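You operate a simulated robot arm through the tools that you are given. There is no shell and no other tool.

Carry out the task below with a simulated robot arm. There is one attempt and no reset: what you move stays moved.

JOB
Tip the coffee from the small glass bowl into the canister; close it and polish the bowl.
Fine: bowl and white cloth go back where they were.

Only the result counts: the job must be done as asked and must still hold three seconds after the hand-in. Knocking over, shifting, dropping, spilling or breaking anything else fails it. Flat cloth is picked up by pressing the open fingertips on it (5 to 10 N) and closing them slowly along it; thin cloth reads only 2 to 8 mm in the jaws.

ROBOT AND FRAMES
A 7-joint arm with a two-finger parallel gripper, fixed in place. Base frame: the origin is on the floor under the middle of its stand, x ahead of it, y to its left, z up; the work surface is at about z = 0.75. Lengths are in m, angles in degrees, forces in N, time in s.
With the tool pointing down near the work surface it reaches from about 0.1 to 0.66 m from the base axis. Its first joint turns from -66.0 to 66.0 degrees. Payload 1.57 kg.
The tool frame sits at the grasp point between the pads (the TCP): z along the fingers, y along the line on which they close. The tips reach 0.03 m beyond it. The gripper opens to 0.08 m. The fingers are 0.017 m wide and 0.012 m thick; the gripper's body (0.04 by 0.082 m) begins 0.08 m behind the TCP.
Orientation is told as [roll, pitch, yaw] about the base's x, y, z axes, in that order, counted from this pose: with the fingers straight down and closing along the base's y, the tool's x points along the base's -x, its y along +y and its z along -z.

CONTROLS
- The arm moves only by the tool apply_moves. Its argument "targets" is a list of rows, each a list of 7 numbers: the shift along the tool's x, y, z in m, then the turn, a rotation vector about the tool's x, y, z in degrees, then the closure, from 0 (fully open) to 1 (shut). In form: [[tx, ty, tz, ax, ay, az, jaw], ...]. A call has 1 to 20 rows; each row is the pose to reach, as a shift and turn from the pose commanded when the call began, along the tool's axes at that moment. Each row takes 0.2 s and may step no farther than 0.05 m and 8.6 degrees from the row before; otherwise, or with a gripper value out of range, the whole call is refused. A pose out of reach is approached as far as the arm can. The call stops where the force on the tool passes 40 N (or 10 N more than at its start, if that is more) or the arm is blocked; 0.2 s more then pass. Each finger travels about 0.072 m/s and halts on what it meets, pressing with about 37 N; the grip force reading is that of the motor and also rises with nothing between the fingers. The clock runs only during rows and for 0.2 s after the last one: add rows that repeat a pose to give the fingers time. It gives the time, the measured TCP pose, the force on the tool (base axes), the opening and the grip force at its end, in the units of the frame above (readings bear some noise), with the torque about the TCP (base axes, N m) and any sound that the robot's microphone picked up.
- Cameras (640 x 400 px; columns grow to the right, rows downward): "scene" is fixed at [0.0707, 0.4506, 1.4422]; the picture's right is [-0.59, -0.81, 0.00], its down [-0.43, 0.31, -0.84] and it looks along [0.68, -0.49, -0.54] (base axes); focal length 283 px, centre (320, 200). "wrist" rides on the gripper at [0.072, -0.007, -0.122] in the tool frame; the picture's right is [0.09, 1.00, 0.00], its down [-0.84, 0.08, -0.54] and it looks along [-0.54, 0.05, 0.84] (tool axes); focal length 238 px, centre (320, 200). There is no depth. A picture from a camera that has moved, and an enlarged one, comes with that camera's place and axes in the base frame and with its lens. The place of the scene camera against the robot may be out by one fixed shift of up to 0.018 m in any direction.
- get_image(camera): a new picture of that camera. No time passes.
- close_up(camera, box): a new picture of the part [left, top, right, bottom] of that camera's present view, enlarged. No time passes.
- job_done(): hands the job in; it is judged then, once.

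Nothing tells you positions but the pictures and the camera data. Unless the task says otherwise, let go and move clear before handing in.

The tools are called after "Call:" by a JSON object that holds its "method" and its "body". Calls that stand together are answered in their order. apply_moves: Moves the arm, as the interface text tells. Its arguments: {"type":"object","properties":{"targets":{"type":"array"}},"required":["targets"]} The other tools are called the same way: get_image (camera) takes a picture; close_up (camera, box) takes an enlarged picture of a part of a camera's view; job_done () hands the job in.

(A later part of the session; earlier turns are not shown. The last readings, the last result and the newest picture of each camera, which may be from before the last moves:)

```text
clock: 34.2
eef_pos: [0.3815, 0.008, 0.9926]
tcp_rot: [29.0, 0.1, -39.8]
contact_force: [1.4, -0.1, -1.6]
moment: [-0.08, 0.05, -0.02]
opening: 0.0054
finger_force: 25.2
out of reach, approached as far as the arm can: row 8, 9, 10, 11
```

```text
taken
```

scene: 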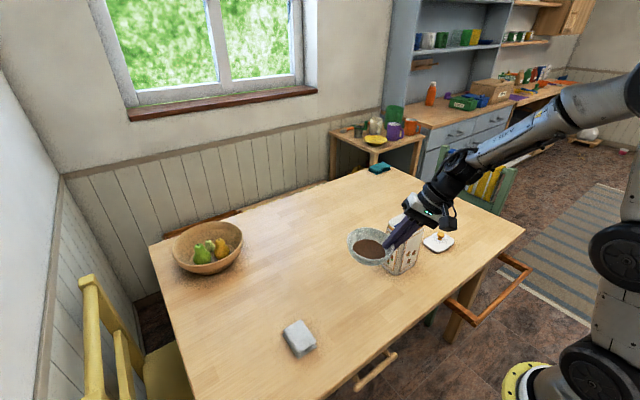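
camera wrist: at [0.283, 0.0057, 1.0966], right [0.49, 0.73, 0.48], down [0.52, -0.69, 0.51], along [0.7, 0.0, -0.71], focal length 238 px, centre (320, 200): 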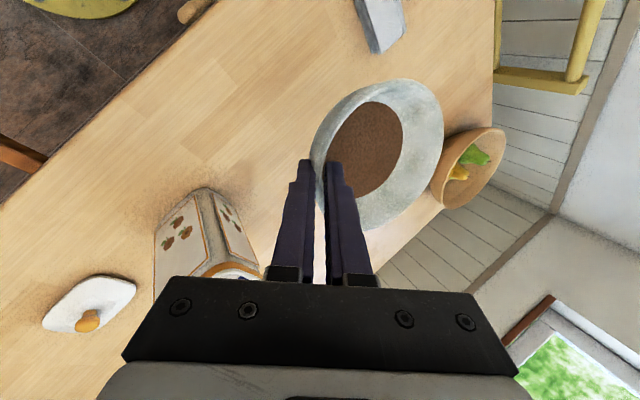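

The bowl is level and the coffee undisturbed, though the arm ran out of height this close in. I'll move outward while turning toward the pour heading, which should give it room to rise.

Call:
{"method": "apply_moves", "body": {"targets": [[-0.004, 0.0098, 0.0001, 0, 2.43, -4.38, 1.0], [-0.008, 0.0195, 0.0002, 0, 4.85, -8.75, 1.0], [-0.012, 0.0293, 0.0003, 0, 7.28, -13.13, 1.0], [-0.016, 0.039, 0.0003, 0, 9.7, -17.5, 1.0], [-0.0199, 0.0488, 0.0004, 0, 12.13, -21.88, 1.0], [-0.0239, 0.0585, 0.0005, 0, 14.55, -26.25, 1.0], [-0.0279, 0.0683, 0.0005, 0, 16.98, -30.6, 1.0], [-0.0319, 0.078, 0.0006, 0, 19.4, -35.0, 1.0], [-0.0319, 0.078, 0.0006, 0, 19.4, -35.0, 1.0]]}}

Call:
{"method": "get_image", "body": {"camera": "wrist"}}

Call:
{"method": "get_image", "body": {"camera": "scene"}}

```text
clock: 36.2
eef_pos: [0.4463, 0.041, 1.0325]
tcp_rot: [29.1, 0.1, 0.2]
contact_force: [-0.2, -0.3, -1.3]
moment: [-0.08, 0.01, 0.0]
opening: 0.0055
finger_force: 25.6
```

```text
taken
camera wrist: at [0.3742, -0.0238, 1.1355], right [-0.1, 0.87, 0.48], down [0.84, -0.19, 0.51], along [0.54, 0.45, -0.71], focal length 238 px, centre (320, 200)
```

wrist: 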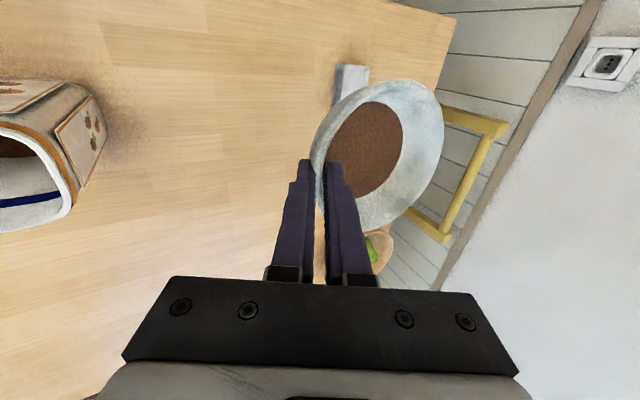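

```text
taken
```

scene: 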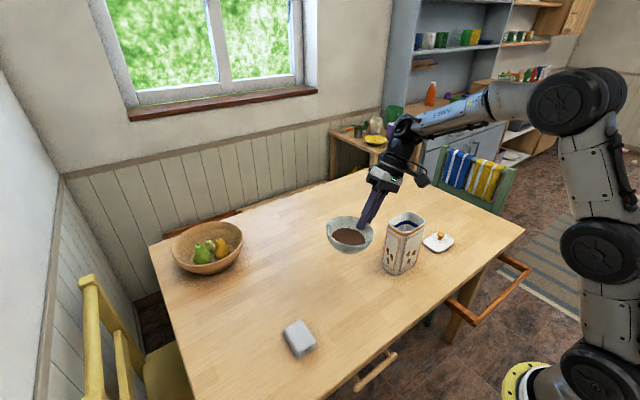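

The bowl is level at z ≈ 1.03, well above the canister's height. I'll carry it across so the pouring lip sits over the opening.

Call:
{"method": "apply_moves", "body": {"targets": [[-0.002, -0.0316, -0.0175, 0, 0, 0, 1.0], [-0.004, -0.0633, -0.0351, 0, 0, 0, 1.0], [-0.006, -0.0949, -0.0526, 0, 0, 0, 1.0], [-0.008, -0.1265, -0.0701, 0, 0, 0, 1.0], [-0.01, -0.1582, -0.0877, 0, 0, 0, 1.0], [-0.012, -0.1898, -0.1052, 0, 0, 0, 1.0], [-0.014, -0.2214, -0.1227, 0, 0, 0, 1.0], [-0.016, -0.2531, -0.1403, 0, 0, 0, 1.0], [-0.018, -0.2847, -0.1578, 0, 0, 0, 1.0], [-0.018, -0.2847, -0.1578, 0, 0, 0, 1.0]]}}

Call:
{"method": "get_image", "body": {"camera": "wrist"}}

Call:
{"method": "close_up", "body": {"camera": "scene", "box": [340, 140, 500, 280]}}

```text
clock: 38.4
eef_pos: [0.4667, -0.2844, 1.0338]
tcp_rot: [29.0, 0.1, 0.3]
contact_force: [-0.4, -0.3, -0.9]
moment: [-0.04, 0.0, 0.0]
opening: 0.0049
finger_force: 25.2
```

```text
taken
camera wrist: at [0.3943, -0.3491, 1.1368], right [-0.09, 0.87, 0.48], down [0.84, -0.19, 0.51], along [0.54, 0.45, -0.71], focal length 238 px, centre (320, 200)
```

wrist: 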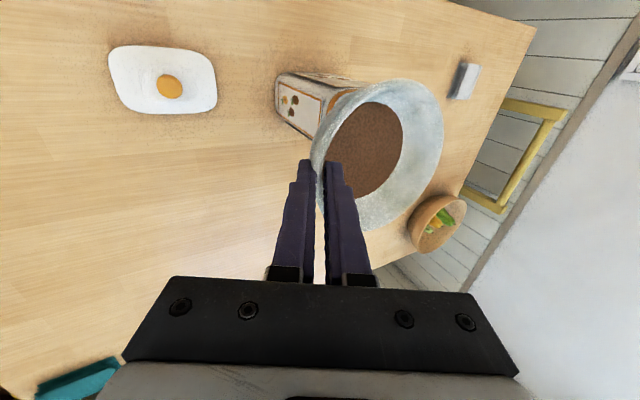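

```text
2.86 times, centred on (420, 210) of scene
camera zoom: at [0.0707, 0.4506, 1.4422], right [-0.59, -0.81, 0.0], down [-0.43, 0.31, -0.84], along [0.68, -0.49, -0.54], focal length 808 px, centre (34, 171)
```

zoom: 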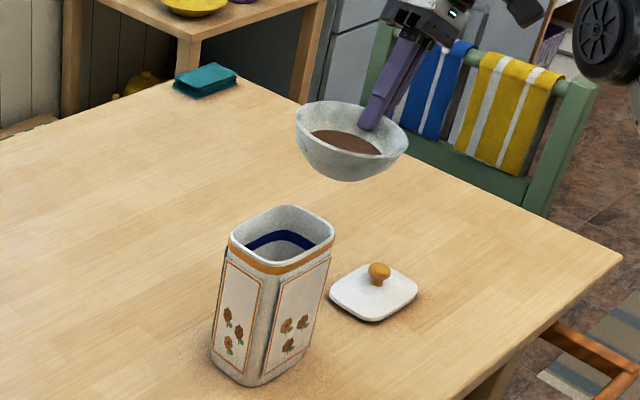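

The lip is over the opening at y ≈ -0.17 and the coffee is still in place. I'll begin tilting slowly, holding the lip over the canister.

Call:
{"method": "apply_moves", "body": {"targets": [[0, -0.0013, 0.0046, 4, 0, 0, 1.0], [0, -0.0025, 0.0091, 8, 0, 0, 1.0], [0, -0.0005, 0.0099, 12, 0, 0, 1.0], [0, 0.0015, 0.0107, 16, 0, 0, 1.0], [0, 0.0055, 0.0102, 20, 0, 0, 1.0], [0, 0.0094, 0.0097, 24, 0, 0, 1.0], [0, 0.0152, 0.0079, 28, 0, 0, 1.0], [0, 0.0209, 0.0061, 32, 0, 0, 1.0]]}}

Call:
{"method": "get_image", "body": {"camera": "wrist"}}

Call:
{"method": "close_up", "body": {"camera": "scene", "box": [340, 140, 500, 280]}}

```text
clock: 40.2
eef_pos: [0.4657, -0.2589, 1.0142]
tcp_rot: [15.4, -5.4, -1.0]
contact_force: [1.2, 0.0, -1.0]
moment: [-0.06, 0.0, 0.01]
opening: 0.0046
finger_force: 25.6
out of reach, approached as far as the arm can: row 3, 4, 5, 6, 7, 8
```

```text
taken
camera wrist: at [0.3819, -0.2965, 1.1229], right [-0.1, 0.96, 0.26], down [0.78, -0.08, 0.62], along [0.62, 0.26, -0.74], focal length 238 px, centre (320, 200)
```

wrist: 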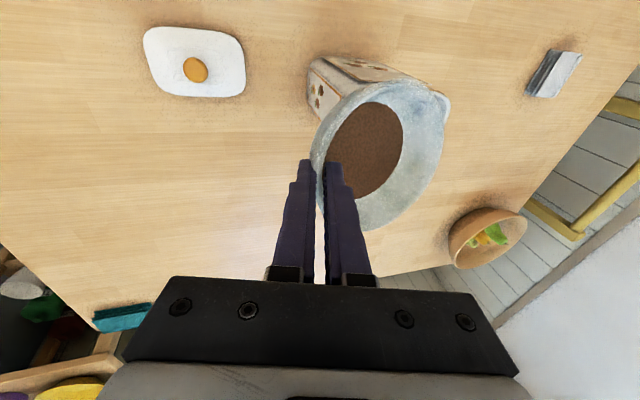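

```text
2.86 times, centred on (420, 210) of scene
camera zoom: at [0.0707, 0.4506, 1.4422], right [-0.59, -0.81, 0.0], down [-0.43, 0.31, -0.84], along [0.68, -0.49, -0.54], focal length 808 px, centre (34, 171)
```

zoom: 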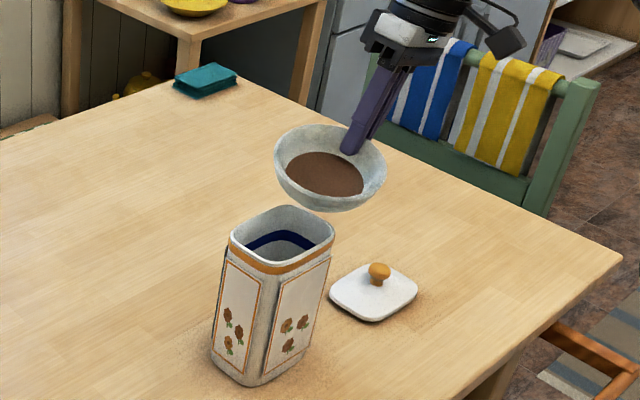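

The arm stops short of tilting further at this heading, with the bowl only about 14° over and nothing spilled. I'll rise, level the bowl and turn the hand about 30° so it lines up better with the arm, keeping the lip over the opening.

Call:
{"method": "apply_moves", "body": {"targets": [[0, 0.0053, -0.0192, -1, 0, 0, 1.0], [0.0092, 0.0046, -0.0213, -2.8, -1.0, 4.8, 1.0], [0.0185, 0.004, -0.0234, -4.6, -2.0, 9.6, 1.0], [0.0277, 0.0034, -0.0256, -6.5, -3.0, 14.4, 1.0], [0.0369, 0.0027, -0.0277, -8.3, -4.0, 19.3, 1.0], [0.0462, 0.0021, -0.0298, -10.1, -5.0, 24.1, 1.0], [0.0554, 0.0014, -0.0319, -11.93, -6.07, 28.88, 1.0], [0.0554, 0.0014, -0.0319, -11.93, -6.07, 28.88, 1.0]]}}

Call:
{"method": "close_up", "body": {"camera": "scene", "box": [340, 140, 500, 280]}}

```text
clock: 42.0
eef_pos: [0.4088, -0.2657, 1.0417]
tcp_rot: [29.1, 0.1, -30.1]
contact_force: [-0.1, -0.1, -1.1]
moment: [-0.06, 0.02, -0.02]
opening: 0.0047
finger_force: 24.8
```

```text
2.86 times, centred on (420, 210) of scene
camera zoom: at [0.0707, 0.4506, 1.4422], right [-0.59, -0.81, 0.0], down [-0.43, 0.31, -0.84], along [0.68, -0.49, -0.54], focal length 808 px, centre (34, 171)
```

zoom: 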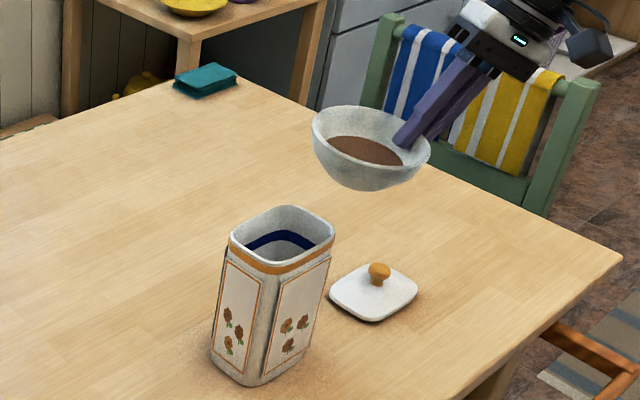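

The bowl is level, unspilled and lined up with the arm. I'll tilt again on this heading, watching the reach.

Call:
{"method": "apply_moves", "body": {"targets": [[0, -0.0034, 0.0084, 4, 0, 0, 1.0], [0, -0.0068, 0.0168, 8, 0, 0, 1.0], [0, -0.0048, 0.0177, 12, 0, 0, 1.0], [0, -0.0028, 0.0186, 16, 0, 0, 1.0], [0, 0.0011, 0.0182, 20, 0, 0, 1.0], [0, 0.005, 0.0177, 24, 0, 0, 1.0], [0, 0.0108, 0.0159, 28, 0, 0, 1.0], [0, 0.0166, 0.014, 32, 0, 0, 1.0]]}}

Call:
{"method": "close_up", "body": {"camera": "scene", "box": [340, 140, 500, 280]}}

Call:
{"method": "get_image", "body": {"camera": "wrist"}}

```text
clock: 43.8
eef_pos: [0.4107, -0.2554, 1.0184]
tcp_rot: [15.0, -0.8, -30.2]
contact_force: [0.0, 0.1, -0.3]
moment: [-0.05, 0.02, 0.0]
opening: 0.0049
finger_force: 25.1
out of reach, approached as far as the arm can: row 4, 5, 6, 7, 8
```

```text
2.86 times, centred on (420, 210) of scene
camera zoom: at [0.0707, 0.4506, 1.4422], right [-0.59, -0.81, 0.0], down [-0.43, 0.31, -0.84], along [0.68, -0.49, -0.54], focal length 808 px, centre (34, 171)
```

zoom: 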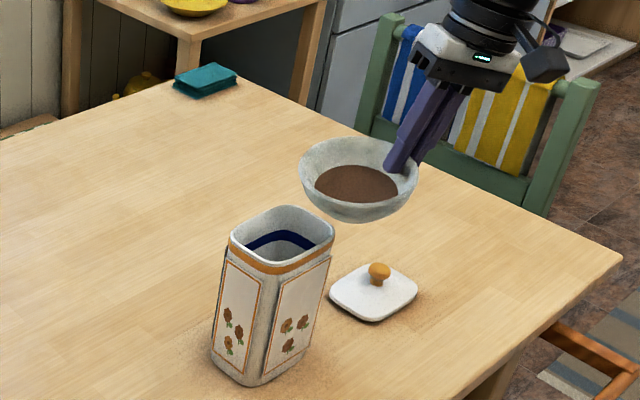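

```text
taken
camera wrist: at [0.3264, -0.2505, 1.1345], right [0.4, 0.88, 0.26], down [0.68, -0.47, 0.56], along [0.61, -0.05, -0.79], focal length 238 px, centre (320, 200)
```

wrist: 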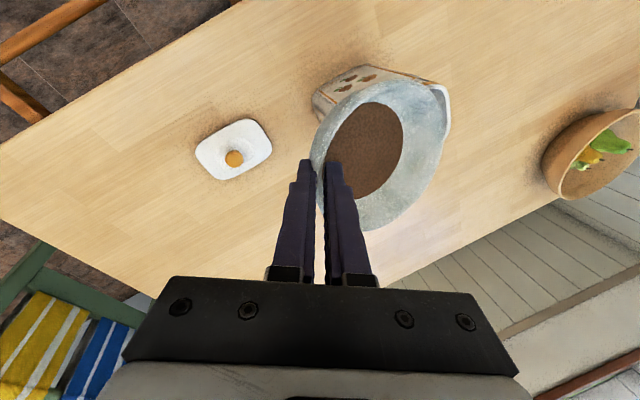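

The same limit shows up at about 15°, so it depends on how the arm is folded rather than on its heading. I'll look at the whole arm to understand its configuration.

Call:
{"method": "get_image", "body": {"camera": "scene"}}

Call:
{"method": "close_up", "body": {"camera": "scene", "box": [400, 0, 640, 400]}}

```text
taken
```

scene: 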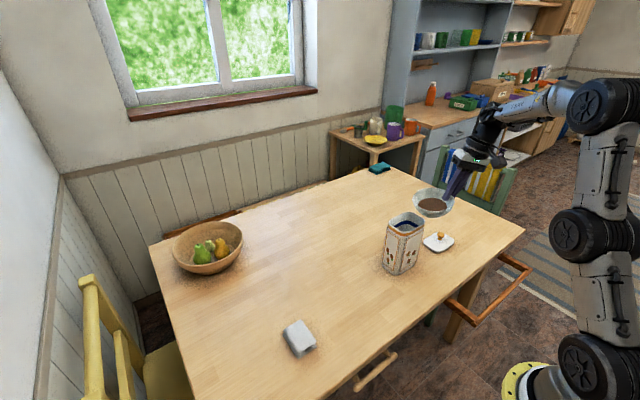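

```text
1.00 times, centred on (520, 200) of scene (not enlarged: the box is as wide or as high as the picture)
camera zoom: at [0.0707, 0.4506, 1.4422], right [-0.59, -0.81, 0.0], down [-0.43, 0.31, -0.84], along [0.68, -0.49, -0.54], focal length 283 px, centre (120, 200)
```

zoom: 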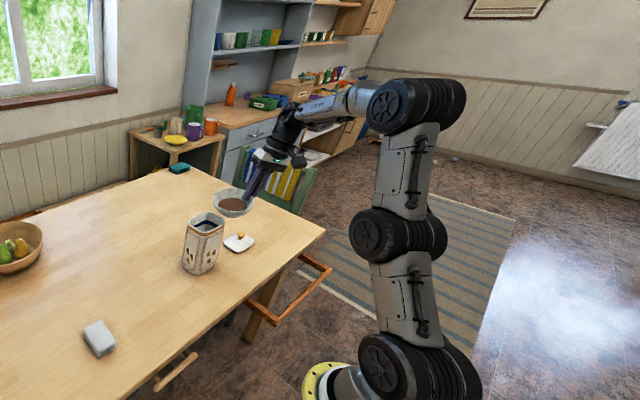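

The arm is a planar chain with a three-joint wrist, and the solver may simply be in a different wrist fold than in my rehearsal. I'll carry the nearly level bowl back to the region where the rehearsal worked and check the tilt limit there.

Call:
{"method": "apply_moves", "body": {"targets": [[0.0, 0.0078, -0.029, 0, 0, 0, 1.0], [0.0159, 0.036, -0.036, 0, 0, 0, 1.0], [0.0317, 0.072, -0.03, 0, 0, 0, 1.0], [0.0476, 0.108, -0.024, 0, 0, 0, 1.0], [0.0635, 0.144, -0.018, 0, 0, 0, 1.0], [0.0793, 0.18, -0.012, 0, 0, 0, 1.0], [0.0952, 0.214, -0.0068, 0, 0, 0, 1.0], [0.0952, 0.214, -0.0068, 0, 0, 0, 1.0]]}}

Call:
{"method": "close_up", "body": {"camera": "scene", "box": [340, 0, 640, 400]}}

```text
clock: 45.6
eef_pos: [0.3857, -0.1166, 1.0418]
tcp_rot: [17.1, -1.5, -28.5]
contact_force: [-0.3, 0.3, -1.5]
moment: [-0.06, 0.05, -0.02]
opening: 0.0048
finger_force: 25.3
out of reach, approached as far as the arm can: row 3, 4, 5, 6, 7, 8
```

```text
1.00 times, centred on (490, 200) of scene (not enlarged: the box is as wide or as high as the picture)
camera zoom: at [0.0707, 0.4506, 1.4422], right [-0.59, -0.81, 0.0], down [-0.43, 0.31, -0.84], along [0.68, -0.49, -0.54], focal length 283 px, centre (150, 200)
```

zoom: 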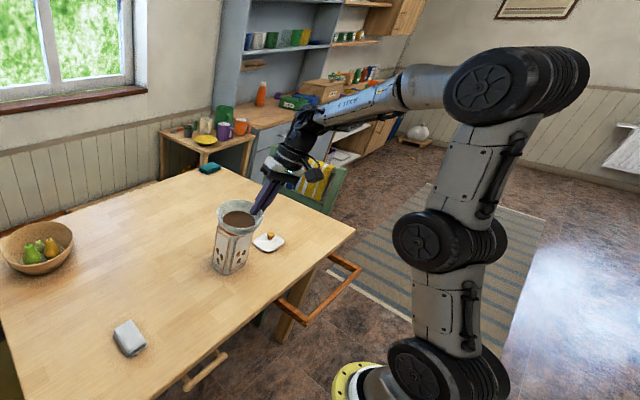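

The wrist seems to have flipped into its other fold near the first pinch attempt, and that blocks the needed tilt. The bowl is still nearly level, so I'll retrace the path that caused the flip, starting with a move back toward the pickup heading.

Call:
{"method": "apply_moves", "body": {"targets": [[0.0071, 0.0121, 0.0162, -1.98, -0.52, 1.85, 1.0], [0.0142, 0.0242, 0.0325, -3.97, -1.03, 3.69, 1.0], [0.0213, 0.0363, 0.0487, -5.95, -1.55, 5.54, 1.0], [0.0284, 0.0484, 0.0649, -7.93, -2.06, 7.39, 1.0], [0.0355, 0.0605, 0.0812, -9.92, -2.58, 9.23, 1.0], [0.0426, 0.0726, 0.0974, -11.9, -3.09, 11.08, 1.0], [0.0426, 0.0726, 0.0974, -11.9, -3.09, 11.08, 1.0]]}}

Call:
{"method": "close_up", "body": {"camera": "scene", "box": [340, 0, 640, 400]}}

```text
clock: 47.2
eef_pos: [0.3907, -0.0129, 0.9654]
tcp_rot: [29.3, -0.1, -40.0]
contact_force: [0.0, 0.0, -0.8]
moment: [-0.05, 0.04, 0.01]
opening: 0.0048
finger_force: 25.1
```

```text
1.00 times, centred on (490, 200) of scene (not enlarged: the box is as wide or as high as the picture)
camera zoom: at [0.0707, 0.4506, 1.4422], right [-0.59, -0.81, 0.0], down [-0.43, 0.31, -0.84], along [0.68, -0.49, -0.54], focal length 283 px, centre (150, 200)
```

zoom: 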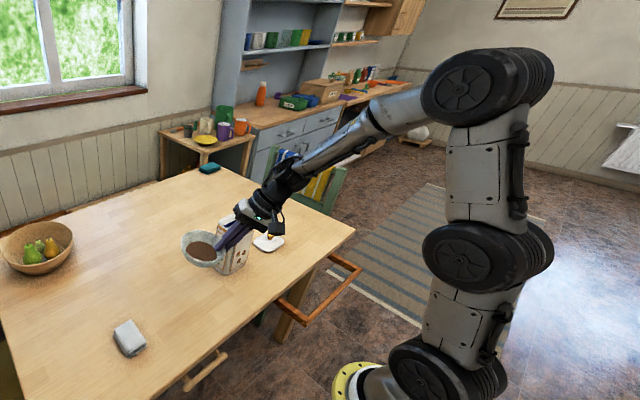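

The bowl is level and safe. Next I'll lower it a little and lean it slightly toward the robot before swinging back to the radial heading.

Call:
{"method": "apply_moves", "body": {"targets": [[0.0043, -0.0107, 0.0163, -1.7, 0, 0, 1.0], [0.0086, -0.0215, 0.0326, -3.4, 0, 0, 1.0], [0.0129, -0.0322, 0.0488, -5.1, 0, 0, 1.0], [0.0172, -0.0429, 0.0651, -6.8, 0, 0, 1.0], [0.0172, -0.0429, 0.0651, -6.8, 0, 0, 1.0]]}}

```text
clock: 48.4
eef_pos: [0.3743, -0.0053, 0.89]
tcp_rot: [36.1, -0.1, -40.1]
contact_force: [-0.1, 0.6, -1.5]
moment: [-0.08, 0.07, -0.02]
opening: 0.0048
finger_force: 25.3
```

Now the swing back to the radial heading, keeping the bowl near level.

Call:
{"method": "apply_moves", "body": {"targets": [[0.0065, -0.0002, 0.004, 0, -4.41, 6.07, 1.0], [0.013, -0.0004, 0.008, 0, -8.82, 12.13, 1.0], [0.0195, -0.0007, 0.012, 0, -13.2, 18.2, 1.0], [0.026, -0.0009, 0.0159, 0, -17.6, 24.3, 1.0], [0.0325, -0.0011, 0.0199, 0, -22.0, 30.3, 1.0], [0.039, -0.0013, 0.0239, 0, -26.45, 36.4, 1.0], [0.039, -0.0013, 0.0239, 0, -26.45, 36.4, 1.0]]}}

Call:
{"method": "close_up", "body": {"camera": "scene", "box": [340, 0, 640, 400]}}

```text
clock: 50.0
eef_pos: [0.3502, 0.029, 0.8674]
tcp_rot: [36.1, -0.1, -84.8]
contact_force: [0.5, -0.3, -1.9]
moment: [0.01, 0.1, 0.03]
opening: 0.0048
finger_force: 25.5
```

```text
1.00 times, centred on (490, 200) of scene (not enlarged: the box is as wide or as high as the picture)
camera zoom: at [0.0707, 0.4506, 1.4422], right [-0.59, -0.81, 0.0], down [-0.43, 0.31, -0.84], along [0.68, -0.49, -0.54], focal length 283 px, centre (150, 200)
```

zoom: 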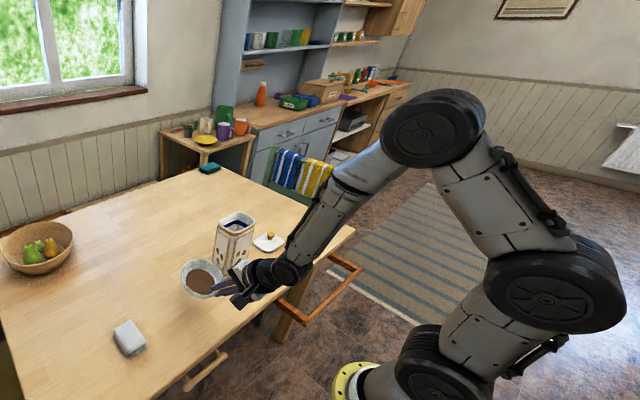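

That worked: the forearm is now steep, with the hand bent outward from it. I'll rise straight along the arm's plane so the wrist unbends through zero back to its original fold.

Call:
{"method": "apply_moves", "body": {"targets": [[0, 0.0112, -0.0154, 1.5, 0, 0, 1.0], [0, 0.0223, -0.0307, 3, 0, 0, 1.0], [0, 0.0335, -0.0461, 4.5, 0, 0, 1.0], [0, 0.0447, -0.0615, 6, 0, 0, 1.0], [0, 0.0558, -0.0769, 7.5, 0, 0, 1.0], [0, 0.067, -0.0922, 9, 0, 0, 1.0], [0, 0.0781, -0.1076, 10.5, 0, 0, 1.0], [0, 0.0893, -0.123, 12, 0, 0, 1.0], [0, 0.0893, -0.123, 12, 0, 0, 1.0]]}}

Call:
{"method": "close_up", "body": {"camera": "scene", "box": [340, 0, 640, 400]}}

```text
clock: 52.0
eef_pos: [0.3548, 0.0298, 1.0201]
tcp_rot: [24.1, 0.1, -84.9]
contact_force: [-0.1, -0.4, -1.8]
moment: [-0.03, 0.04, 0.01]
opening: 0.0044
finger_force: 24.9
```

```text
1.00 times, centred on (490, 200) of scene (not enlarged: the box is as wide or as high as the picture)
camera zoom: at [0.0707, 0.4506, 1.4422], right [-0.59, -0.81, 0.0], down [-0.43, 0.31, -0.84], along [0.68, -0.49, -0.54], focal length 283 px, centre (150, 200)
```

zoom: 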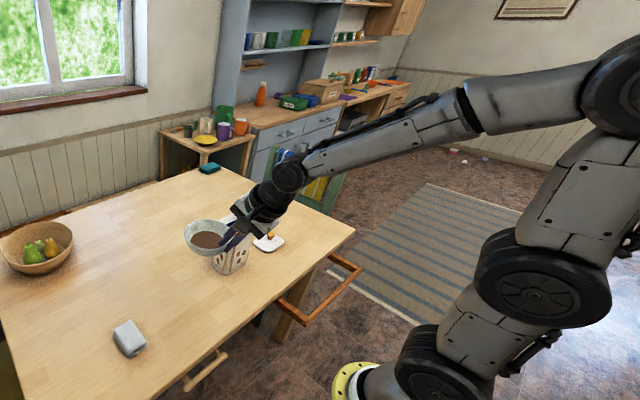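

The wrist unfolded cleanly with the bowl level. Now I'll turn back to the pouring heading, clear of the canister.

Call:
{"method": "apply_moves", "body": {"targets": [[-0.0036, 0.0075, 0.0012, 0, 3.05, -6.85, 1.0], [-0.0073, 0.0151, 0.0023, 0, 6.1, -13.7, 1.0], [-0.0109, 0.0226, 0.0035, 0, 9.15, -20.55, 1.0], [-0.0145, 0.0301, 0.0046, 0, 12.2, -27.4, 1.0], [-0.0182, 0.0377, 0.0058, 0, 15.25, -34.25, 1.0], [-0.0218, 0.0452, 0.007, 0, 18.3, -41.1, 1.0], [-0.0254, 0.0527, 0.0081, 0, 21.35, -47.95, 1.0], [-0.029, 0.0602, 0.0093, 0, 24.4, -54.8, 1.0], [-0.0327, 0.0678, 0.0104, 0, 27.45, -61.65, 1.0], [-0.0363, 0.0753, 0.0116, 0, 30.5, -68.5, 1.0], [-0.0363, 0.0753, 0.0116, 0, 30.5, -68.5, 1.0]]}}

Call:
{"method": "close_up", "body": {"camera": "scene", "box": [340, 0, 640, 400]}}

```text
clock: 54.4
eef_pos: [0.4297, -0.0015, 1.0404]
tcp_rot: [23.9, -0.1, -9.8]
contact_force: [-0.4, -0.9, -1.6]
moment: [-0.1, 0.02, 0.03]
opening: 0.0046
finger_force: 25.4
```

```text
1.00 times, centred on (490, 200) of scene (not enlarged: the box is as wide or as high as the picture)
camera zoom: at [0.0707, 0.4506, 1.4422], right [-0.59, -0.81, 0.0], down [-0.43, 0.31, -0.84], along [0.68, -0.49, -0.54], focal length 283 px, centre (150, 200)
```

zoom: 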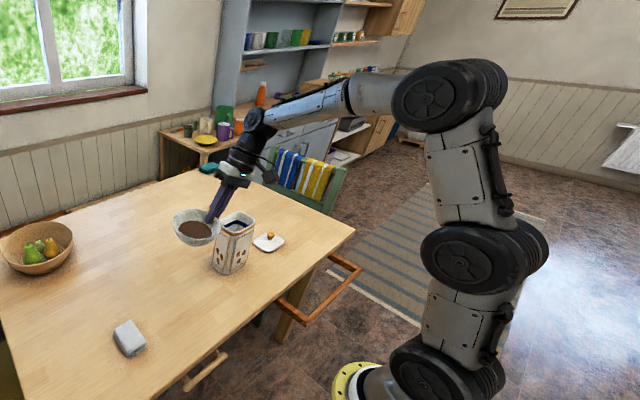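

The forearm looks different now, as it did in the rehearsal. I'll do a small safe tilt test here, keeping the bowl within about 16° of level, to confirm the limit is gone.

Call:
{"method": "apply_moves", "body": {"targets": [[0, 0, 0, 3.7, 0, 0, 1.0], [0, 0, 0, 7.4, 0, 0, 1.0], [0, 0, 0, 11, 0, 0, 1.0], [0, 0, 0, 11, 0, 0, 1.0]]}}

```text
clock: 55.4
eef_pos: [0.4294, -0.0017, 1.0437]
tcp_rot: [13.0, -0.1, -10.0]
contact_force: [-0.2, 0.4, -1.7]
moment: [-0.06, 0.0, 0.0]
opening: 0.0048
finger_force: 25.2
```

Confirmed: 13° is reachable now. I'll carry the level bowl back over the canister so the lip is above the opening.

Call:
{"method": "apply_moves", "body": {"targets": [[-0.0079, -0.0328, -0.0073, -3.7, 0, 0, 1.0], [-0.0158, -0.0656, -0.0147, -7.4, 0, 0, 1.0], [-0.0237, -0.0984, -0.022, -11, 0, 0, 1.0], [-0.0317, -0.1312, -0.0293, -11, 0, 0, 1.0], [-0.0396, -0.1639, -0.0366, -11, 0, 0, 1.0], [-0.0475, -0.1967, -0.044, -11, 0, 0, 1.0], [-0.0554, -0.2295, -0.0513, -11, 0, 0, 1.0], [-0.0633, -0.2623, -0.0586, -11, 0, 0, 1.0], [-0.0633, -0.2623, -0.0586, -11, 0, 0, 1.0]]}}

Call:
{"method": "close_up", "body": {"camera": "scene", "box": [340, 140, 500, 280]}}

Call:
{"method": "get_image", "body": {"camera": "wrist"}}

```text
clock: 57.4
eef_pos: [0.4495, -0.2746, 1.0402]
tcp_rot: [24.0, -0.1, -9.9]
contact_force: [0.1, 0.2, -1.1]
moment: [-0.07, 0.0, 0.0]
opening: 0.0049
finger_force: 25.0
```

```text
2.86 times, centred on (420, 210) of scene
camera zoom: at [0.0707, 0.4506, 1.4422], right [-0.59, -0.81, 0.0], down [-0.43, 0.31, -0.84], along [0.68, -0.49, -0.54], focal length 808 px, centre (34, 171)
```

zoom: 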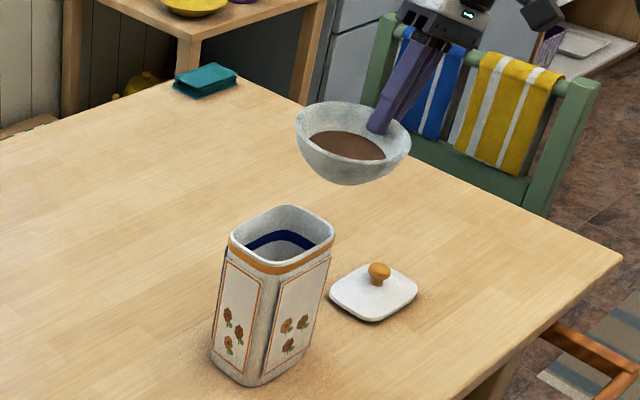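

```text
taken
camera wrist: at [0.368, -0.3171, 1.1492], right [0.07, 0.91, 0.41], down [0.8, -0.29, 0.53], along [0.6, 0.29, -0.75], focal length 238 px, centre (320, 200)
```

wrist: 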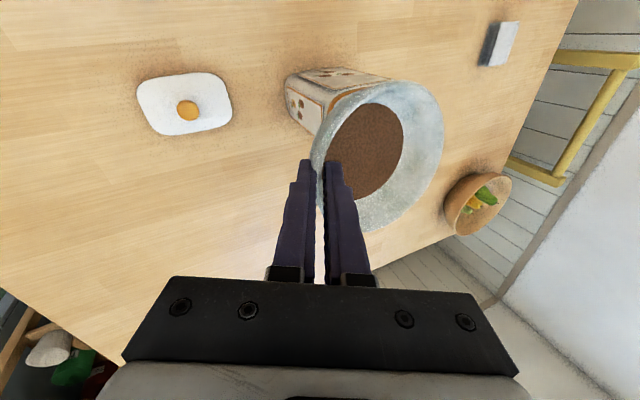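

The lip is over the opening again. I'll tilt to about 32° and check.

Call:
{"method": "apply_moves", "body": {"targets": [[0, -0.0039, 0.0115, 3, 0, 0, 1.0], [0, -0.0019, 0.0122, 7, 0, 0, 1.0], [0, 0.0002, 0.0128, 11, 0, 0, 1.0], [0, 0.0041, 0.012, 15, 0, 0, 1.0], [0, 0.008, 0.0111, 19, 0, 0, 1.0], [0, 0.013, 0.0102, 23, 0, 0, 1.0], [0, 0.018, 0.0093, 27, 0, 0, 1.0]]}}

Call:
{"method": "close_up", "body": {"camera": "scene", "box": [340, 140, 500, 280]}}

Call:
{"method": "get_image", "body": {"camera": "wrist"}}

```text
clock: 59.0
eef_pos: [0.4485, -0.2566, 1.039]
tcp_rot: [-3.0, -0.2, -10.0]
contact_force: [0.0, 0.4, -0.7]
moment: [-0.04, -0.03, 0.01]
opening: 0.0049
finger_force: 24.9
```

```text
2.86 times, centred on (420, 210) of scene
camera zoom: at [0.0707, 0.4506, 1.4422], right [-0.59, -0.81, 0.0], down [-0.43, 0.31, -0.84], along [0.68, -0.49, -0.54], focal length 808 px, centre (34, 171)
```

zoom: 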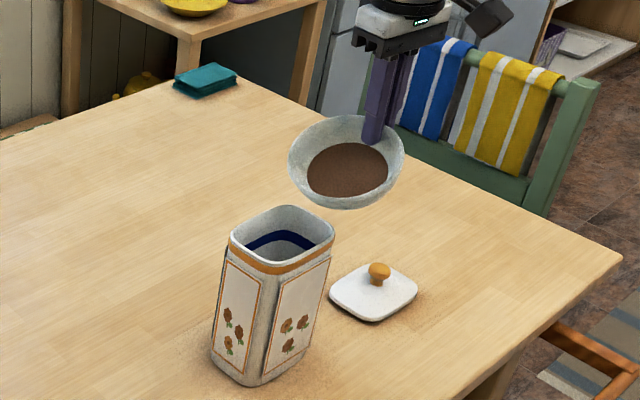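

```text
taken
camera wrist: at [0.3769, -0.2436, 1.1602], right [0.08, 1.0, -0.05], down [0.84, -0.04, 0.54], along [0.53, -0.09, -0.84], focal length 238 px, centre (320, 200)
```

wrist: 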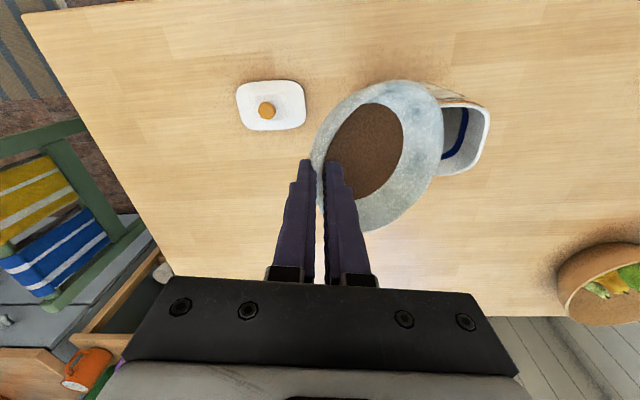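

The coffee hasn't moved and the lip lines up with the opening. I'll continue tilting in small steps.

Call:
{"method": "apply_moves", "body": {"targets": [[0, 0.0049, -0.004, 4, 0, 0, 1.0], [0, 0.0098, -0.0079, 8, 0, 0, 1.0], [0, 0.0156, -0.0102, 12, 0, 0, 1.0], [0, 0.0214, -0.0124, 16, 0, 0, 1.0]]}}

Call:
{"method": "close_up", "body": {"camera": "scene", "box": [340, 140, 500, 280]}}

Call:
{"method": "get_image", "body": {"camera": "wrist"}}

```text
clock: 60.0
eef_pos: [0.4541, -0.2351, 1.0497]
tcp_rot: [-19.1, -0.3, -9.9]
contact_force: [0.6, -0.2, -1.2]
moment: [-0.02, 0.02, -0.02]
opening: 0.0047
finger_force: 25.0
```

```text
2.86 times, centred on (420, 210) of scene
camera zoom: at [0.0707, 0.4506, 1.4422], right [-0.59, -0.81, 0.0], down [-0.43, 0.31, -0.84], along [0.68, -0.49, -0.54], focal length 808 px, centre (34, 171)
```

zoom: 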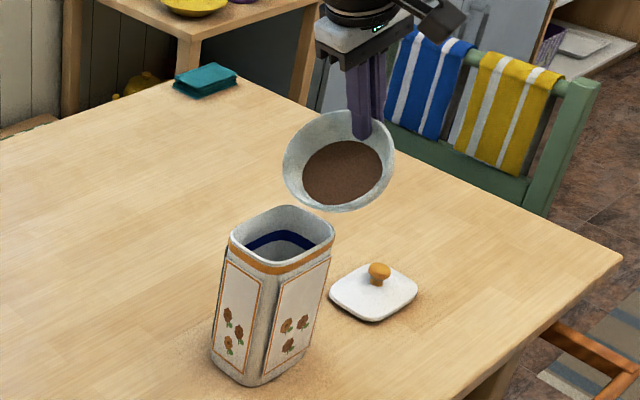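

```text
taken
camera wrist: at [0.3869, -0.1897, 1.1661], right [0.07, 0.94, -0.33], down [0.87, 0.1, 0.49], along [0.49, -0.32, -0.81], focal length 238 px, centre (320, 200)
```

wrist: 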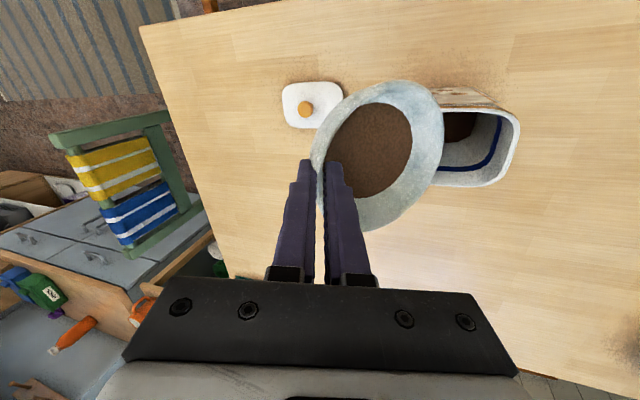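

Still no flow at 48°. The lip sits over the -y third of the opening, which leaves room for the coffee to fall forward, so I'll keep tilting.

Call:
{"method": "apply_moves", "body": {"targets": [[0, 0.0028, -0.002, 2, 0, 0, 1.0], [0, 0.0056, -0.0041, 4, 0, 0, 1.0], [0, 0.0084, -0.0061, 6, 0, 0, 1.0], [0, 0.0112, -0.0081, 8, 0, 0, 1.0], [0, 0.0144, -0.0099, 10, 0, 0, 1.0], [0, 0.0176, -0.0116, 12, 0, 0, 1.0]]}}

Call:
{"method": "close_up", "body": {"camera": "scene", "box": [340, 140, 500, 280]}}

Call:
{"method": "get_image", "body": {"camera": "wrist"}}

```text
clock: 61.4
eef_pos: [0.4527, -0.2146, 1.0559]
tcp_rot: [-31.0, -0.1, -9.9]
contact_force: [0.4, 0.0, -1.8]
moment: [-0.01, 0.02, 0.0]
opening: 0.0048
finger_force: 24.9
```

```text
2.86 times, centred on (420, 210) of scene
camera zoom: at [0.0707, 0.4506, 1.4422], right [-0.59, -0.81, 0.0], down [-0.43, 0.31, -0.84], along [0.68, -0.49, -0.54], focal length 808 px, centre (34, 171)
```

zoom: 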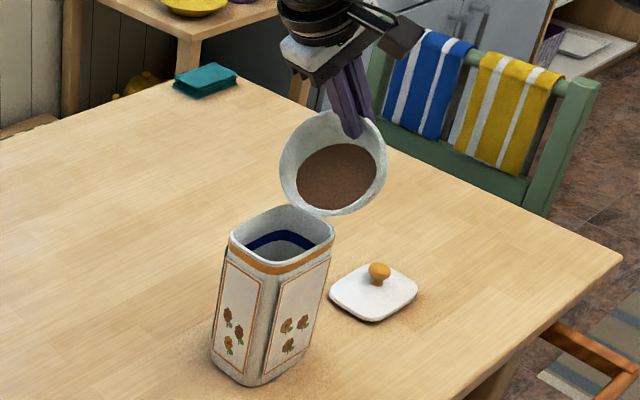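

```text
taken
camera wrist: at [0.3925, -0.1455, 1.1629], right [0.06, 0.86, -0.51], down [0.88, 0.2, 0.43], along [0.47, -0.48, -0.75], focal length 238 px, centre (320, 200)
```

wrist: 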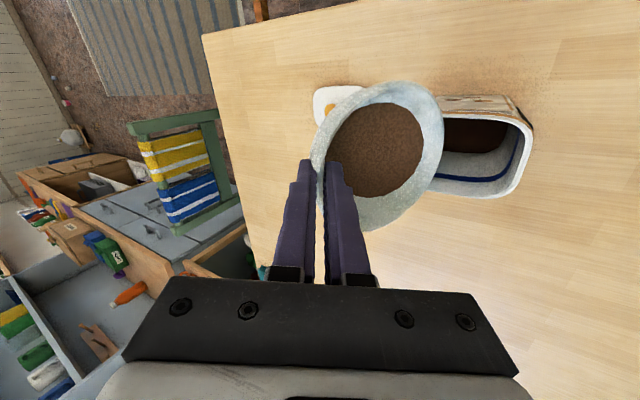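

The coffee is starting to shift toward the lip. I'll carry on slowly, about 2° per step.

Call:
{"method": "apply_moves", "body": {"targets": [[0, 0.0028, -0.0023, 2, 0, 0, 1.0], [0, 0.0056, -0.0046, 4, 0, 0, 1.0], [0, 0.0082, -0.0077, 6, 0, 0, 1.0], [0, 0.0108, -0.0108, 8, 0, 0, 1.0], [0, 0.0135, -0.0139, 10, 0, 0, 1.0], [0, 0.0161, -0.0169, 12, 0, 0, 1.0], [0, 0.0161, -0.0169, 12, 0, 0, 1.0]]}}

Call:
{"method": "close_up", "body": {"camera": "scene", "box": [370, 160, 450, 230]}}

Call:
{"method": "get_image", "body": {"camera": "wrist"}}

```text
clock: 63.0
eef_pos: [0.4597, -0.1922, 1.0603]
tcp_rot: [-43.0, -0.1, -9.9]
contact_force: [0.1, 0.0, -0.8]
moment: [-0.01, -0.02, -0.03]
opening: 0.0046
finger_force: 24.5
```

```text
5.71 times, centred on (410, 195) of scene
camera zoom: at [0.0707, 0.4506, 1.4422], right [-0.59, -0.81, 0.0], down [-0.43, 0.31, -0.84], along [0.68, -0.49, -0.54], focal length 1616 px, centre (-194, 229)
```

zoom: 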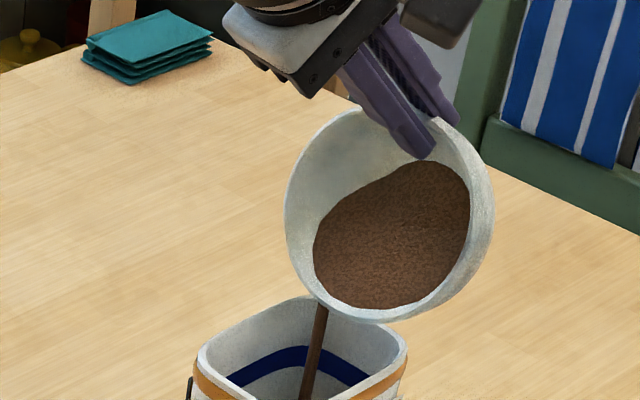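

```text
taken
camera wrist: at [0.4013, -0.1021, 1.1539], right [0.04, 0.73, -0.68], down [0.9, 0.28, 0.34], along [0.44, -0.62, -0.65], focal length 238 px, centre (320, 200)
```

wrist: 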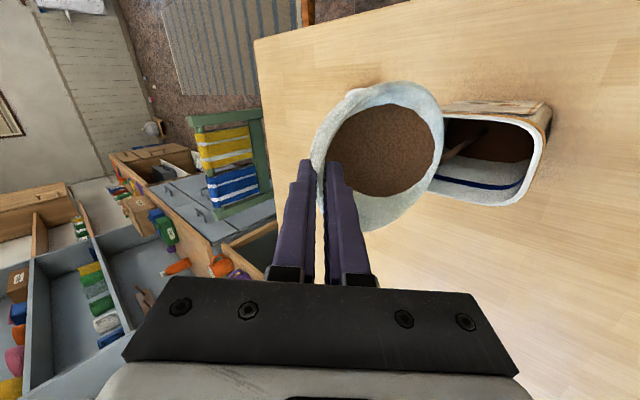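

The coffee is now pouring in a stream straight into the canister. I'll hold briefly, then go on tilting slowly.

Call:
{"method": "apply_moves", "body": {"targets": [[0, 0, 0, 0, 0, 0, 1.0], [0, 0, 0, 0, 0, 0, 1.0], [0, 0, 0, 0, 0, 0, 1.0], [0, 0.0025, -0.003, 2, 0, 0, 1.0], [0, 0.0025, -0.003, 2, 0, 0, 1.0], [0, 0.005, -0.006, 4, 0, 0, 1.0], [0, 0.005, -0.006, 4, 0, 0, 1.0], [0, 0.0078, -0.0089, 6, 0, 0, 1.0], [0, 0.0078, -0.0089, 6, 0, 0, 1.0], [0, 0.0105, -0.0118, 8, 0, 0, 1.0], [0, 0.0105, -0.0118, 8, 0, 0, 1.0]]}}

Call:
{"method": "close_up", "body": {"camera": "scene", "box": [370, 160, 450, 230]}}

Call:
{"method": "get_image", "body": {"camera": "wrist"}}

```text
clock: 65.4
eef_pos: [0.4627, -0.1772, 1.0605]
tcp_rot: [-51.0, -0.1, -9.9]
contact_force: [0.0, 0.4, -1.2]
moment: [0.0, 0.0, -0.05]
opening: 0.0049
finger_force: 25.1
```

```text
5.71 times, centred on (410, 195) of scene
camera zoom: at [0.0707, 0.4506, 1.4422], right [-0.59, -0.81, 0.0], down [-0.43, 0.31, -0.84], along [0.68, -0.49, -0.54], focal length 1616 px, centre (-194, 229)
```

zoom: 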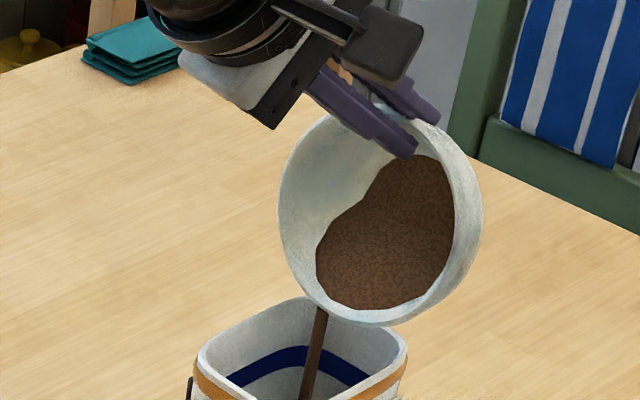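

```text
taken
camera wrist: at [0.4059, -0.0754, 1.143], right [0.02, 0.63, -0.77], down [0.9, 0.32, 0.28], along [0.43, -0.71, -0.57], focal length 238 px, centre (320, 200)
```

wrist: 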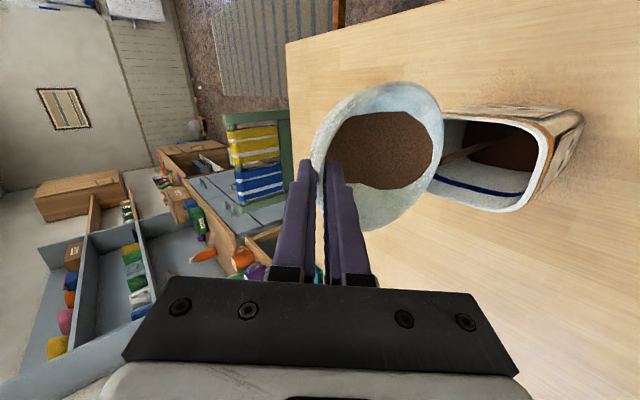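

The stream falls well inside. I'll continue slowly.

Call:
{"method": "apply_moves", "body": {"targets": [[0, 0.0028, -0.003, 2, 0, 0, 1.0], [0, 0.0055, -0.006, 4, 0, 0, 1.0], [0, 0.0055, -0.006, 4, 0, 0, 1.0], [0, 0.0082, -0.009, 6, 0, 0, 1.0], [0, 0.0109, -0.0119, 8, 0, 0, 1.0], [0, 0.0109, -0.0119, 8, 0, 0, 1.0], [0, 0.0137, -0.0149, 10, 0, 0, 1.0], [0, 0.0164, -0.0178, 12, 0, 0, 1.0], [0, 0.0164, -0.0178, 12, 0, 0, 1.0], [0, 0.0193, -0.0206, 14, 0, 0, 1.0], [0, 0.0221, -0.0233, 16, 0, 0, 1.0], [0, 0.0221, -0.0233, 16, 0, 0, 1.0]]}}

Call:
{"method": "close_up", "body": {"camera": "scene", "box": [370, 160, 450, 230]}}

Call:
{"method": "get_image", "body": {"camera": "wrist"}}

```text
clock: 68.0
eef_pos: [0.4673, -0.1468, 1.0596]
tcp_rot: [-67.0, -0.1, -9.9]
contact_force: [-0.7, 0.1, -1.6]
moment: [0.04, 0.03, 0.02]
opening: 0.0045
finger_force: 25.3
```

```text
5.71 times, centred on (410, 195) of scene
camera zoom: at [0.0707, 0.4506, 1.4422], right [-0.59, -0.81, 0.0], down [-0.43, 0.31, -0.84], along [0.68, -0.49, -0.54], focal length 1616 px, centre (-194, 229)
```

zoom: 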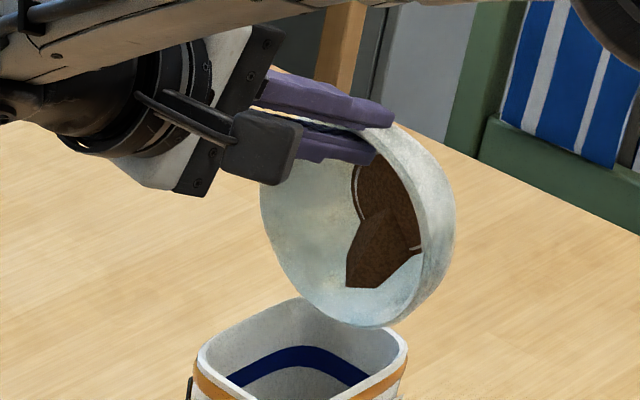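

```text
taken
camera wrist: at [0.4151, -0.0257, 1.1136], right [-0.02, 0.4, -0.92], down [0.92, 0.38, 0.14], along [0.4, -0.84, -0.37], focal length 238 px, centre (320, 200)
```

wrist: 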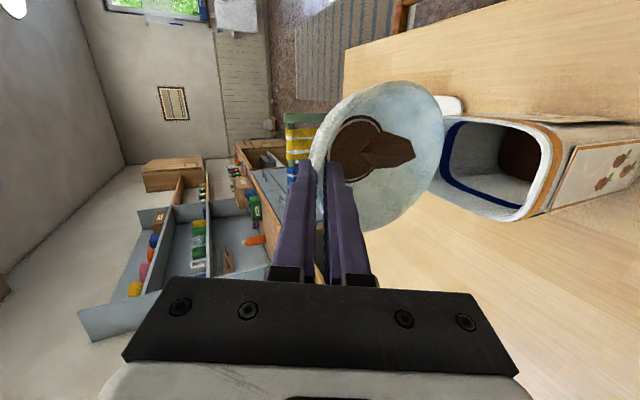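

Most of the coffee is out. I'll tilt further so the rest follows.

Call:
{"method": "apply_moves", "body": {"targets": [[0, 0.0046, -0.0065, 4, 0, 0, 1.0], [0, 0.0046, -0.0065, 4, 0, 0, 1.0], [0, 0.0095, -0.013, 8, 0, 0, 1.0], [0, 0.0095, -0.013, 8, 0, 0, 1.0], [0, 0.015, -0.0187, 12, 0, 0, 1.0], [0, 0.015, -0.0187, 12, 0, 0, 1.0], [0, 0.0207, -0.0243, 16, 0, 0, 1.0], [0, 0.0207, -0.0243, 16, 0, 0, 1.0], [0, 0.0271, -0.0292, 20, 0, 0, 1.0], [0, 0.0271, -0.0292, 20, 0, 0, 1.0], [0, 0.0335, -0.0342, 24, 0, 0, 1.0], [0, 0.0335, -0.0342, 24, 0, 0, 1.0]]}}

Call:
{"method": "close_up", "body": {"camera": "scene", "box": [370, 160, 450, 230]}}

Call:
{"method": "get_image", "body": {"camera": "wrist"}}

```text
clock: 70.6
eef_pos: [0.4769, -0.1013, 1.0427]
tcp_rot: [-91.0, -0.1, -9.9]
contact_force: [0.3, 0.4, -1.9]
moment: [0.07, 0.01, 0.02]
opening: 0.0047
finger_force: 25.0
```

```text
5.71 times, centred on (410, 195) of scene
camera zoom: at [0.0707, 0.4506, 1.4422], right [-0.59, -0.81, 0.0], down [-0.43, 0.31, -0.84], along [0.68, -0.49, -0.54], focal length 1616 px, centre (-194, 229)
```

zoom: 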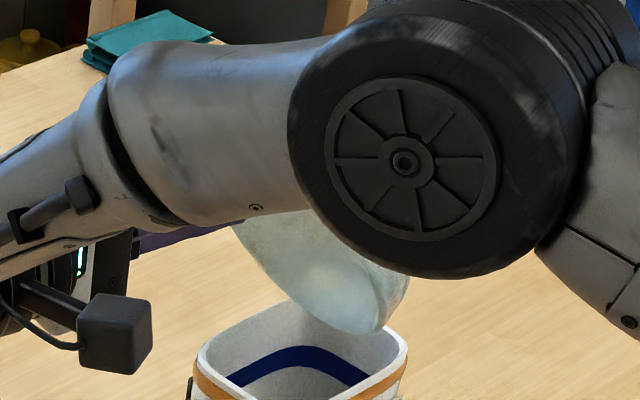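

```text
taken
camera wrist: at [0.4262, 0.0312, 1.0468], right [-0.09, 0.0, -1.0], down [0.92, 0.39, -0.09], along [0.39, -0.92, -0.03], focal length 238 px, centre (320, 200)
```

wrist: 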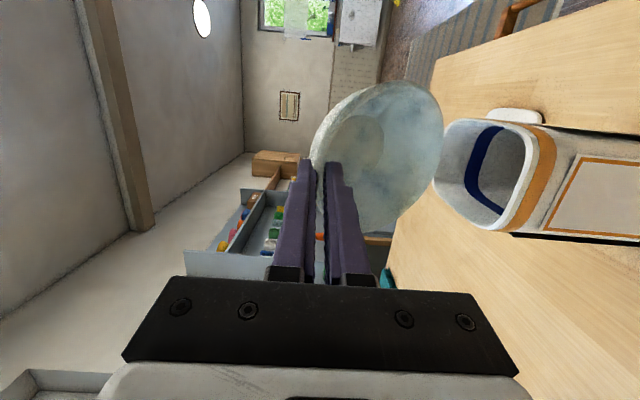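

The bowl looks empty now. I'll zoom in to verify.

Call:
{"method": "close_up", "body": {"camera": "wrist", "box": [290, 60, 560, 240]}}

```text
2.22 times, centred on (425, 150) of wrist
camera zoom: at [0.4262, 0.0312, 1.0468], right [-0.09, 0.0, -1.0], down [0.92, 0.39, -0.09], along [0.39, -0.92, -0.03], focal length 530 px, centre (87, 311)
```

zoom: 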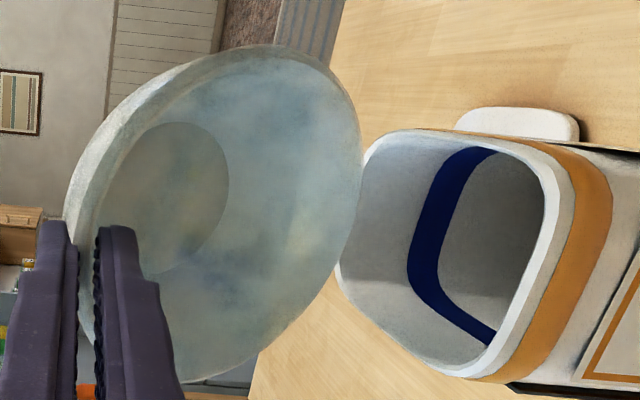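

The bowl is empty and the stream all went into the canister. I'll bring the bowl back upright along the same path.

Call:
{"method": "apply_moves", "body": {"targets": [[0, 0, 0, 0, 0, 0, 1.0], [0, 0, 0, 0, 0, 0, 1.0], [0, -0.0157, 0.0143, -8, 0, 0, 1.0], [0, -0.0263, 0.0294, -16, 0, 0, 1.0], [0, -0.0347, 0.0451, -24, 0, 0, 1.0], [0, -0.0359, 0.0611, -32, 0, 0, 1.0], [0, -0.035, 0.0772, -40, 0, 0, 1.0], [0, -0.0319, 0.0929, -48, 0, 0, 1.0], [0, -0.0265, 0.1081, -56, 0, 0, 1.0], [0, -0.019, 0.1224, -64, 0, 0, 1.0], [0, -0.0117, 0.1354, -72, 0, 0, 1.0], [0, -0.0036, 0.1471, -80, 0, 0, 1.0], [0, 0.0029, 0.1572, -88, 0, 0, 1.0], [0, 0.0078, 0.1655, -96, 0, 0, 1.0], [0, 0.0076, 0.1719, -104, 0, 0, 1.0], [0, 0.0082, 0.1762, -112, 0, 0, 1.0], [0, 0.0111, 0.1783, -120, 0, 0, 1.0], [0, 0.0111, 0.1783, -120, 0, 0, 1.0]]}}

Call:
{"method": "get_image", "body": {"camera": "wrist"}}

Call:
{"method": "close_up", "body": {"camera": "scene", "box": [340, 140, 500, 280]}}

```text
clock: 74.4
eef_pos: [0.4444, -0.2779, 1.0335]
tcp_rot: [29.1, -0.2, -9.8]
contact_force: [0.2, 0.4, -0.7]
moment: [-0.07, 0.0, 0.0]
opening: 0.0047
finger_force: 25.2
```

```text
taken
camera wrist: at [0.3612, -0.3297, 1.1368], right [0.06, 0.87, 0.48], down [0.79, -0.34, 0.51], along [0.61, 0.35, -0.71], focal length 238 px, centre (320, 200)
```

wrist: 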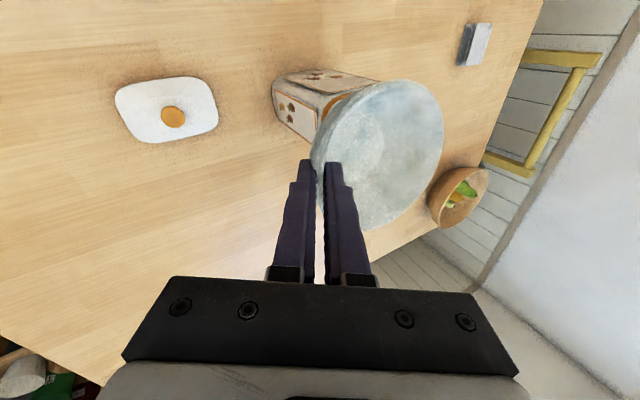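

```text
2.86 times, centred on (420, 210) of scene
camera zoom: at [0.0707, 0.4506, 1.4422], right [-0.59, -0.81, 0.0], down [-0.43, 0.31, -0.84], along [0.68, -0.49, -0.54], focal length 808 px, centre (34, 171)
```

zoom: 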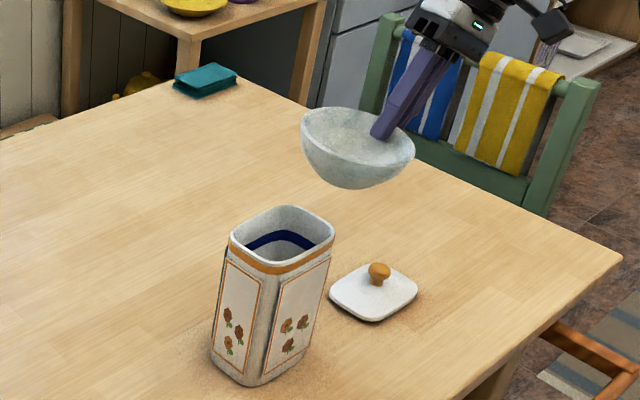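

The bowl is upright and empty and the table is clean. I'll carry it back over toward its place.

Call:
{"method": "apply_moves", "body": {"targets": [[0.0079, 0.0302, 0.0153, 0, 0, 0, 1.0], [0.0158, 0.0605, 0.0307, 0, 0, 0, 1.0], [0.0237, 0.0907, 0.046, 0, 0, 0, 1.0], [0.0316, 0.121, 0.0614, 0, 0, 0, 1.0], [0.0394, 0.1512, 0.0767, 0, 0, 0, 1.0], [0.0473, 0.1814, 0.092, 0, 0, 0, 1.0], [0.0552, 0.2117, 0.1074, 0, 0, 0, 1.0], [0.0631, 0.2419, 0.1227, 0, 0, 0, 1.0], [0.0631, 0.2419, 0.1227, 0, 0, 0, 1.0]]}}

Call:
{"method": "close_up", "body": {"camera": "scene", "box": [280, 180, 480, 340]}}

```text
clock: 76.4
eef_pos: [0.4312, 0.0007, 1.0415]
tcp_rot: [29.0, 0.0, -10.0]
contact_force: [-0.9, -0.2, -0.7]
moment: [-0.05, 0.01, -0.01]
opening: 0.0047
finger_force: 24.8
```

```text
2.50 times, centred on (380, 260) of scene
camera zoom: at [0.0707, 0.4506, 1.4422], right [-0.59, -0.81, 0.0], down [-0.43, 0.31, -0.84], along [0.68, -0.49, -0.54], focal length 707 px, centre (170, 50)
```

zoom: 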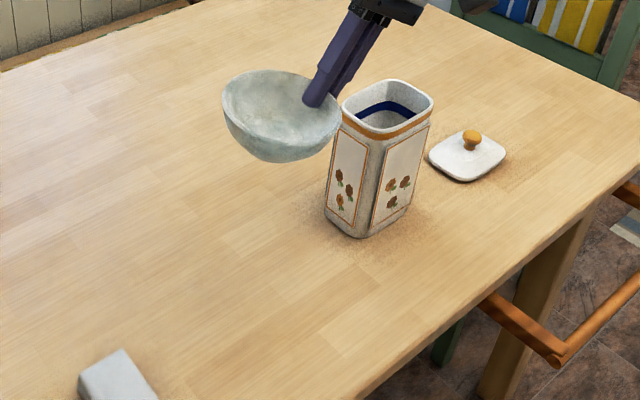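

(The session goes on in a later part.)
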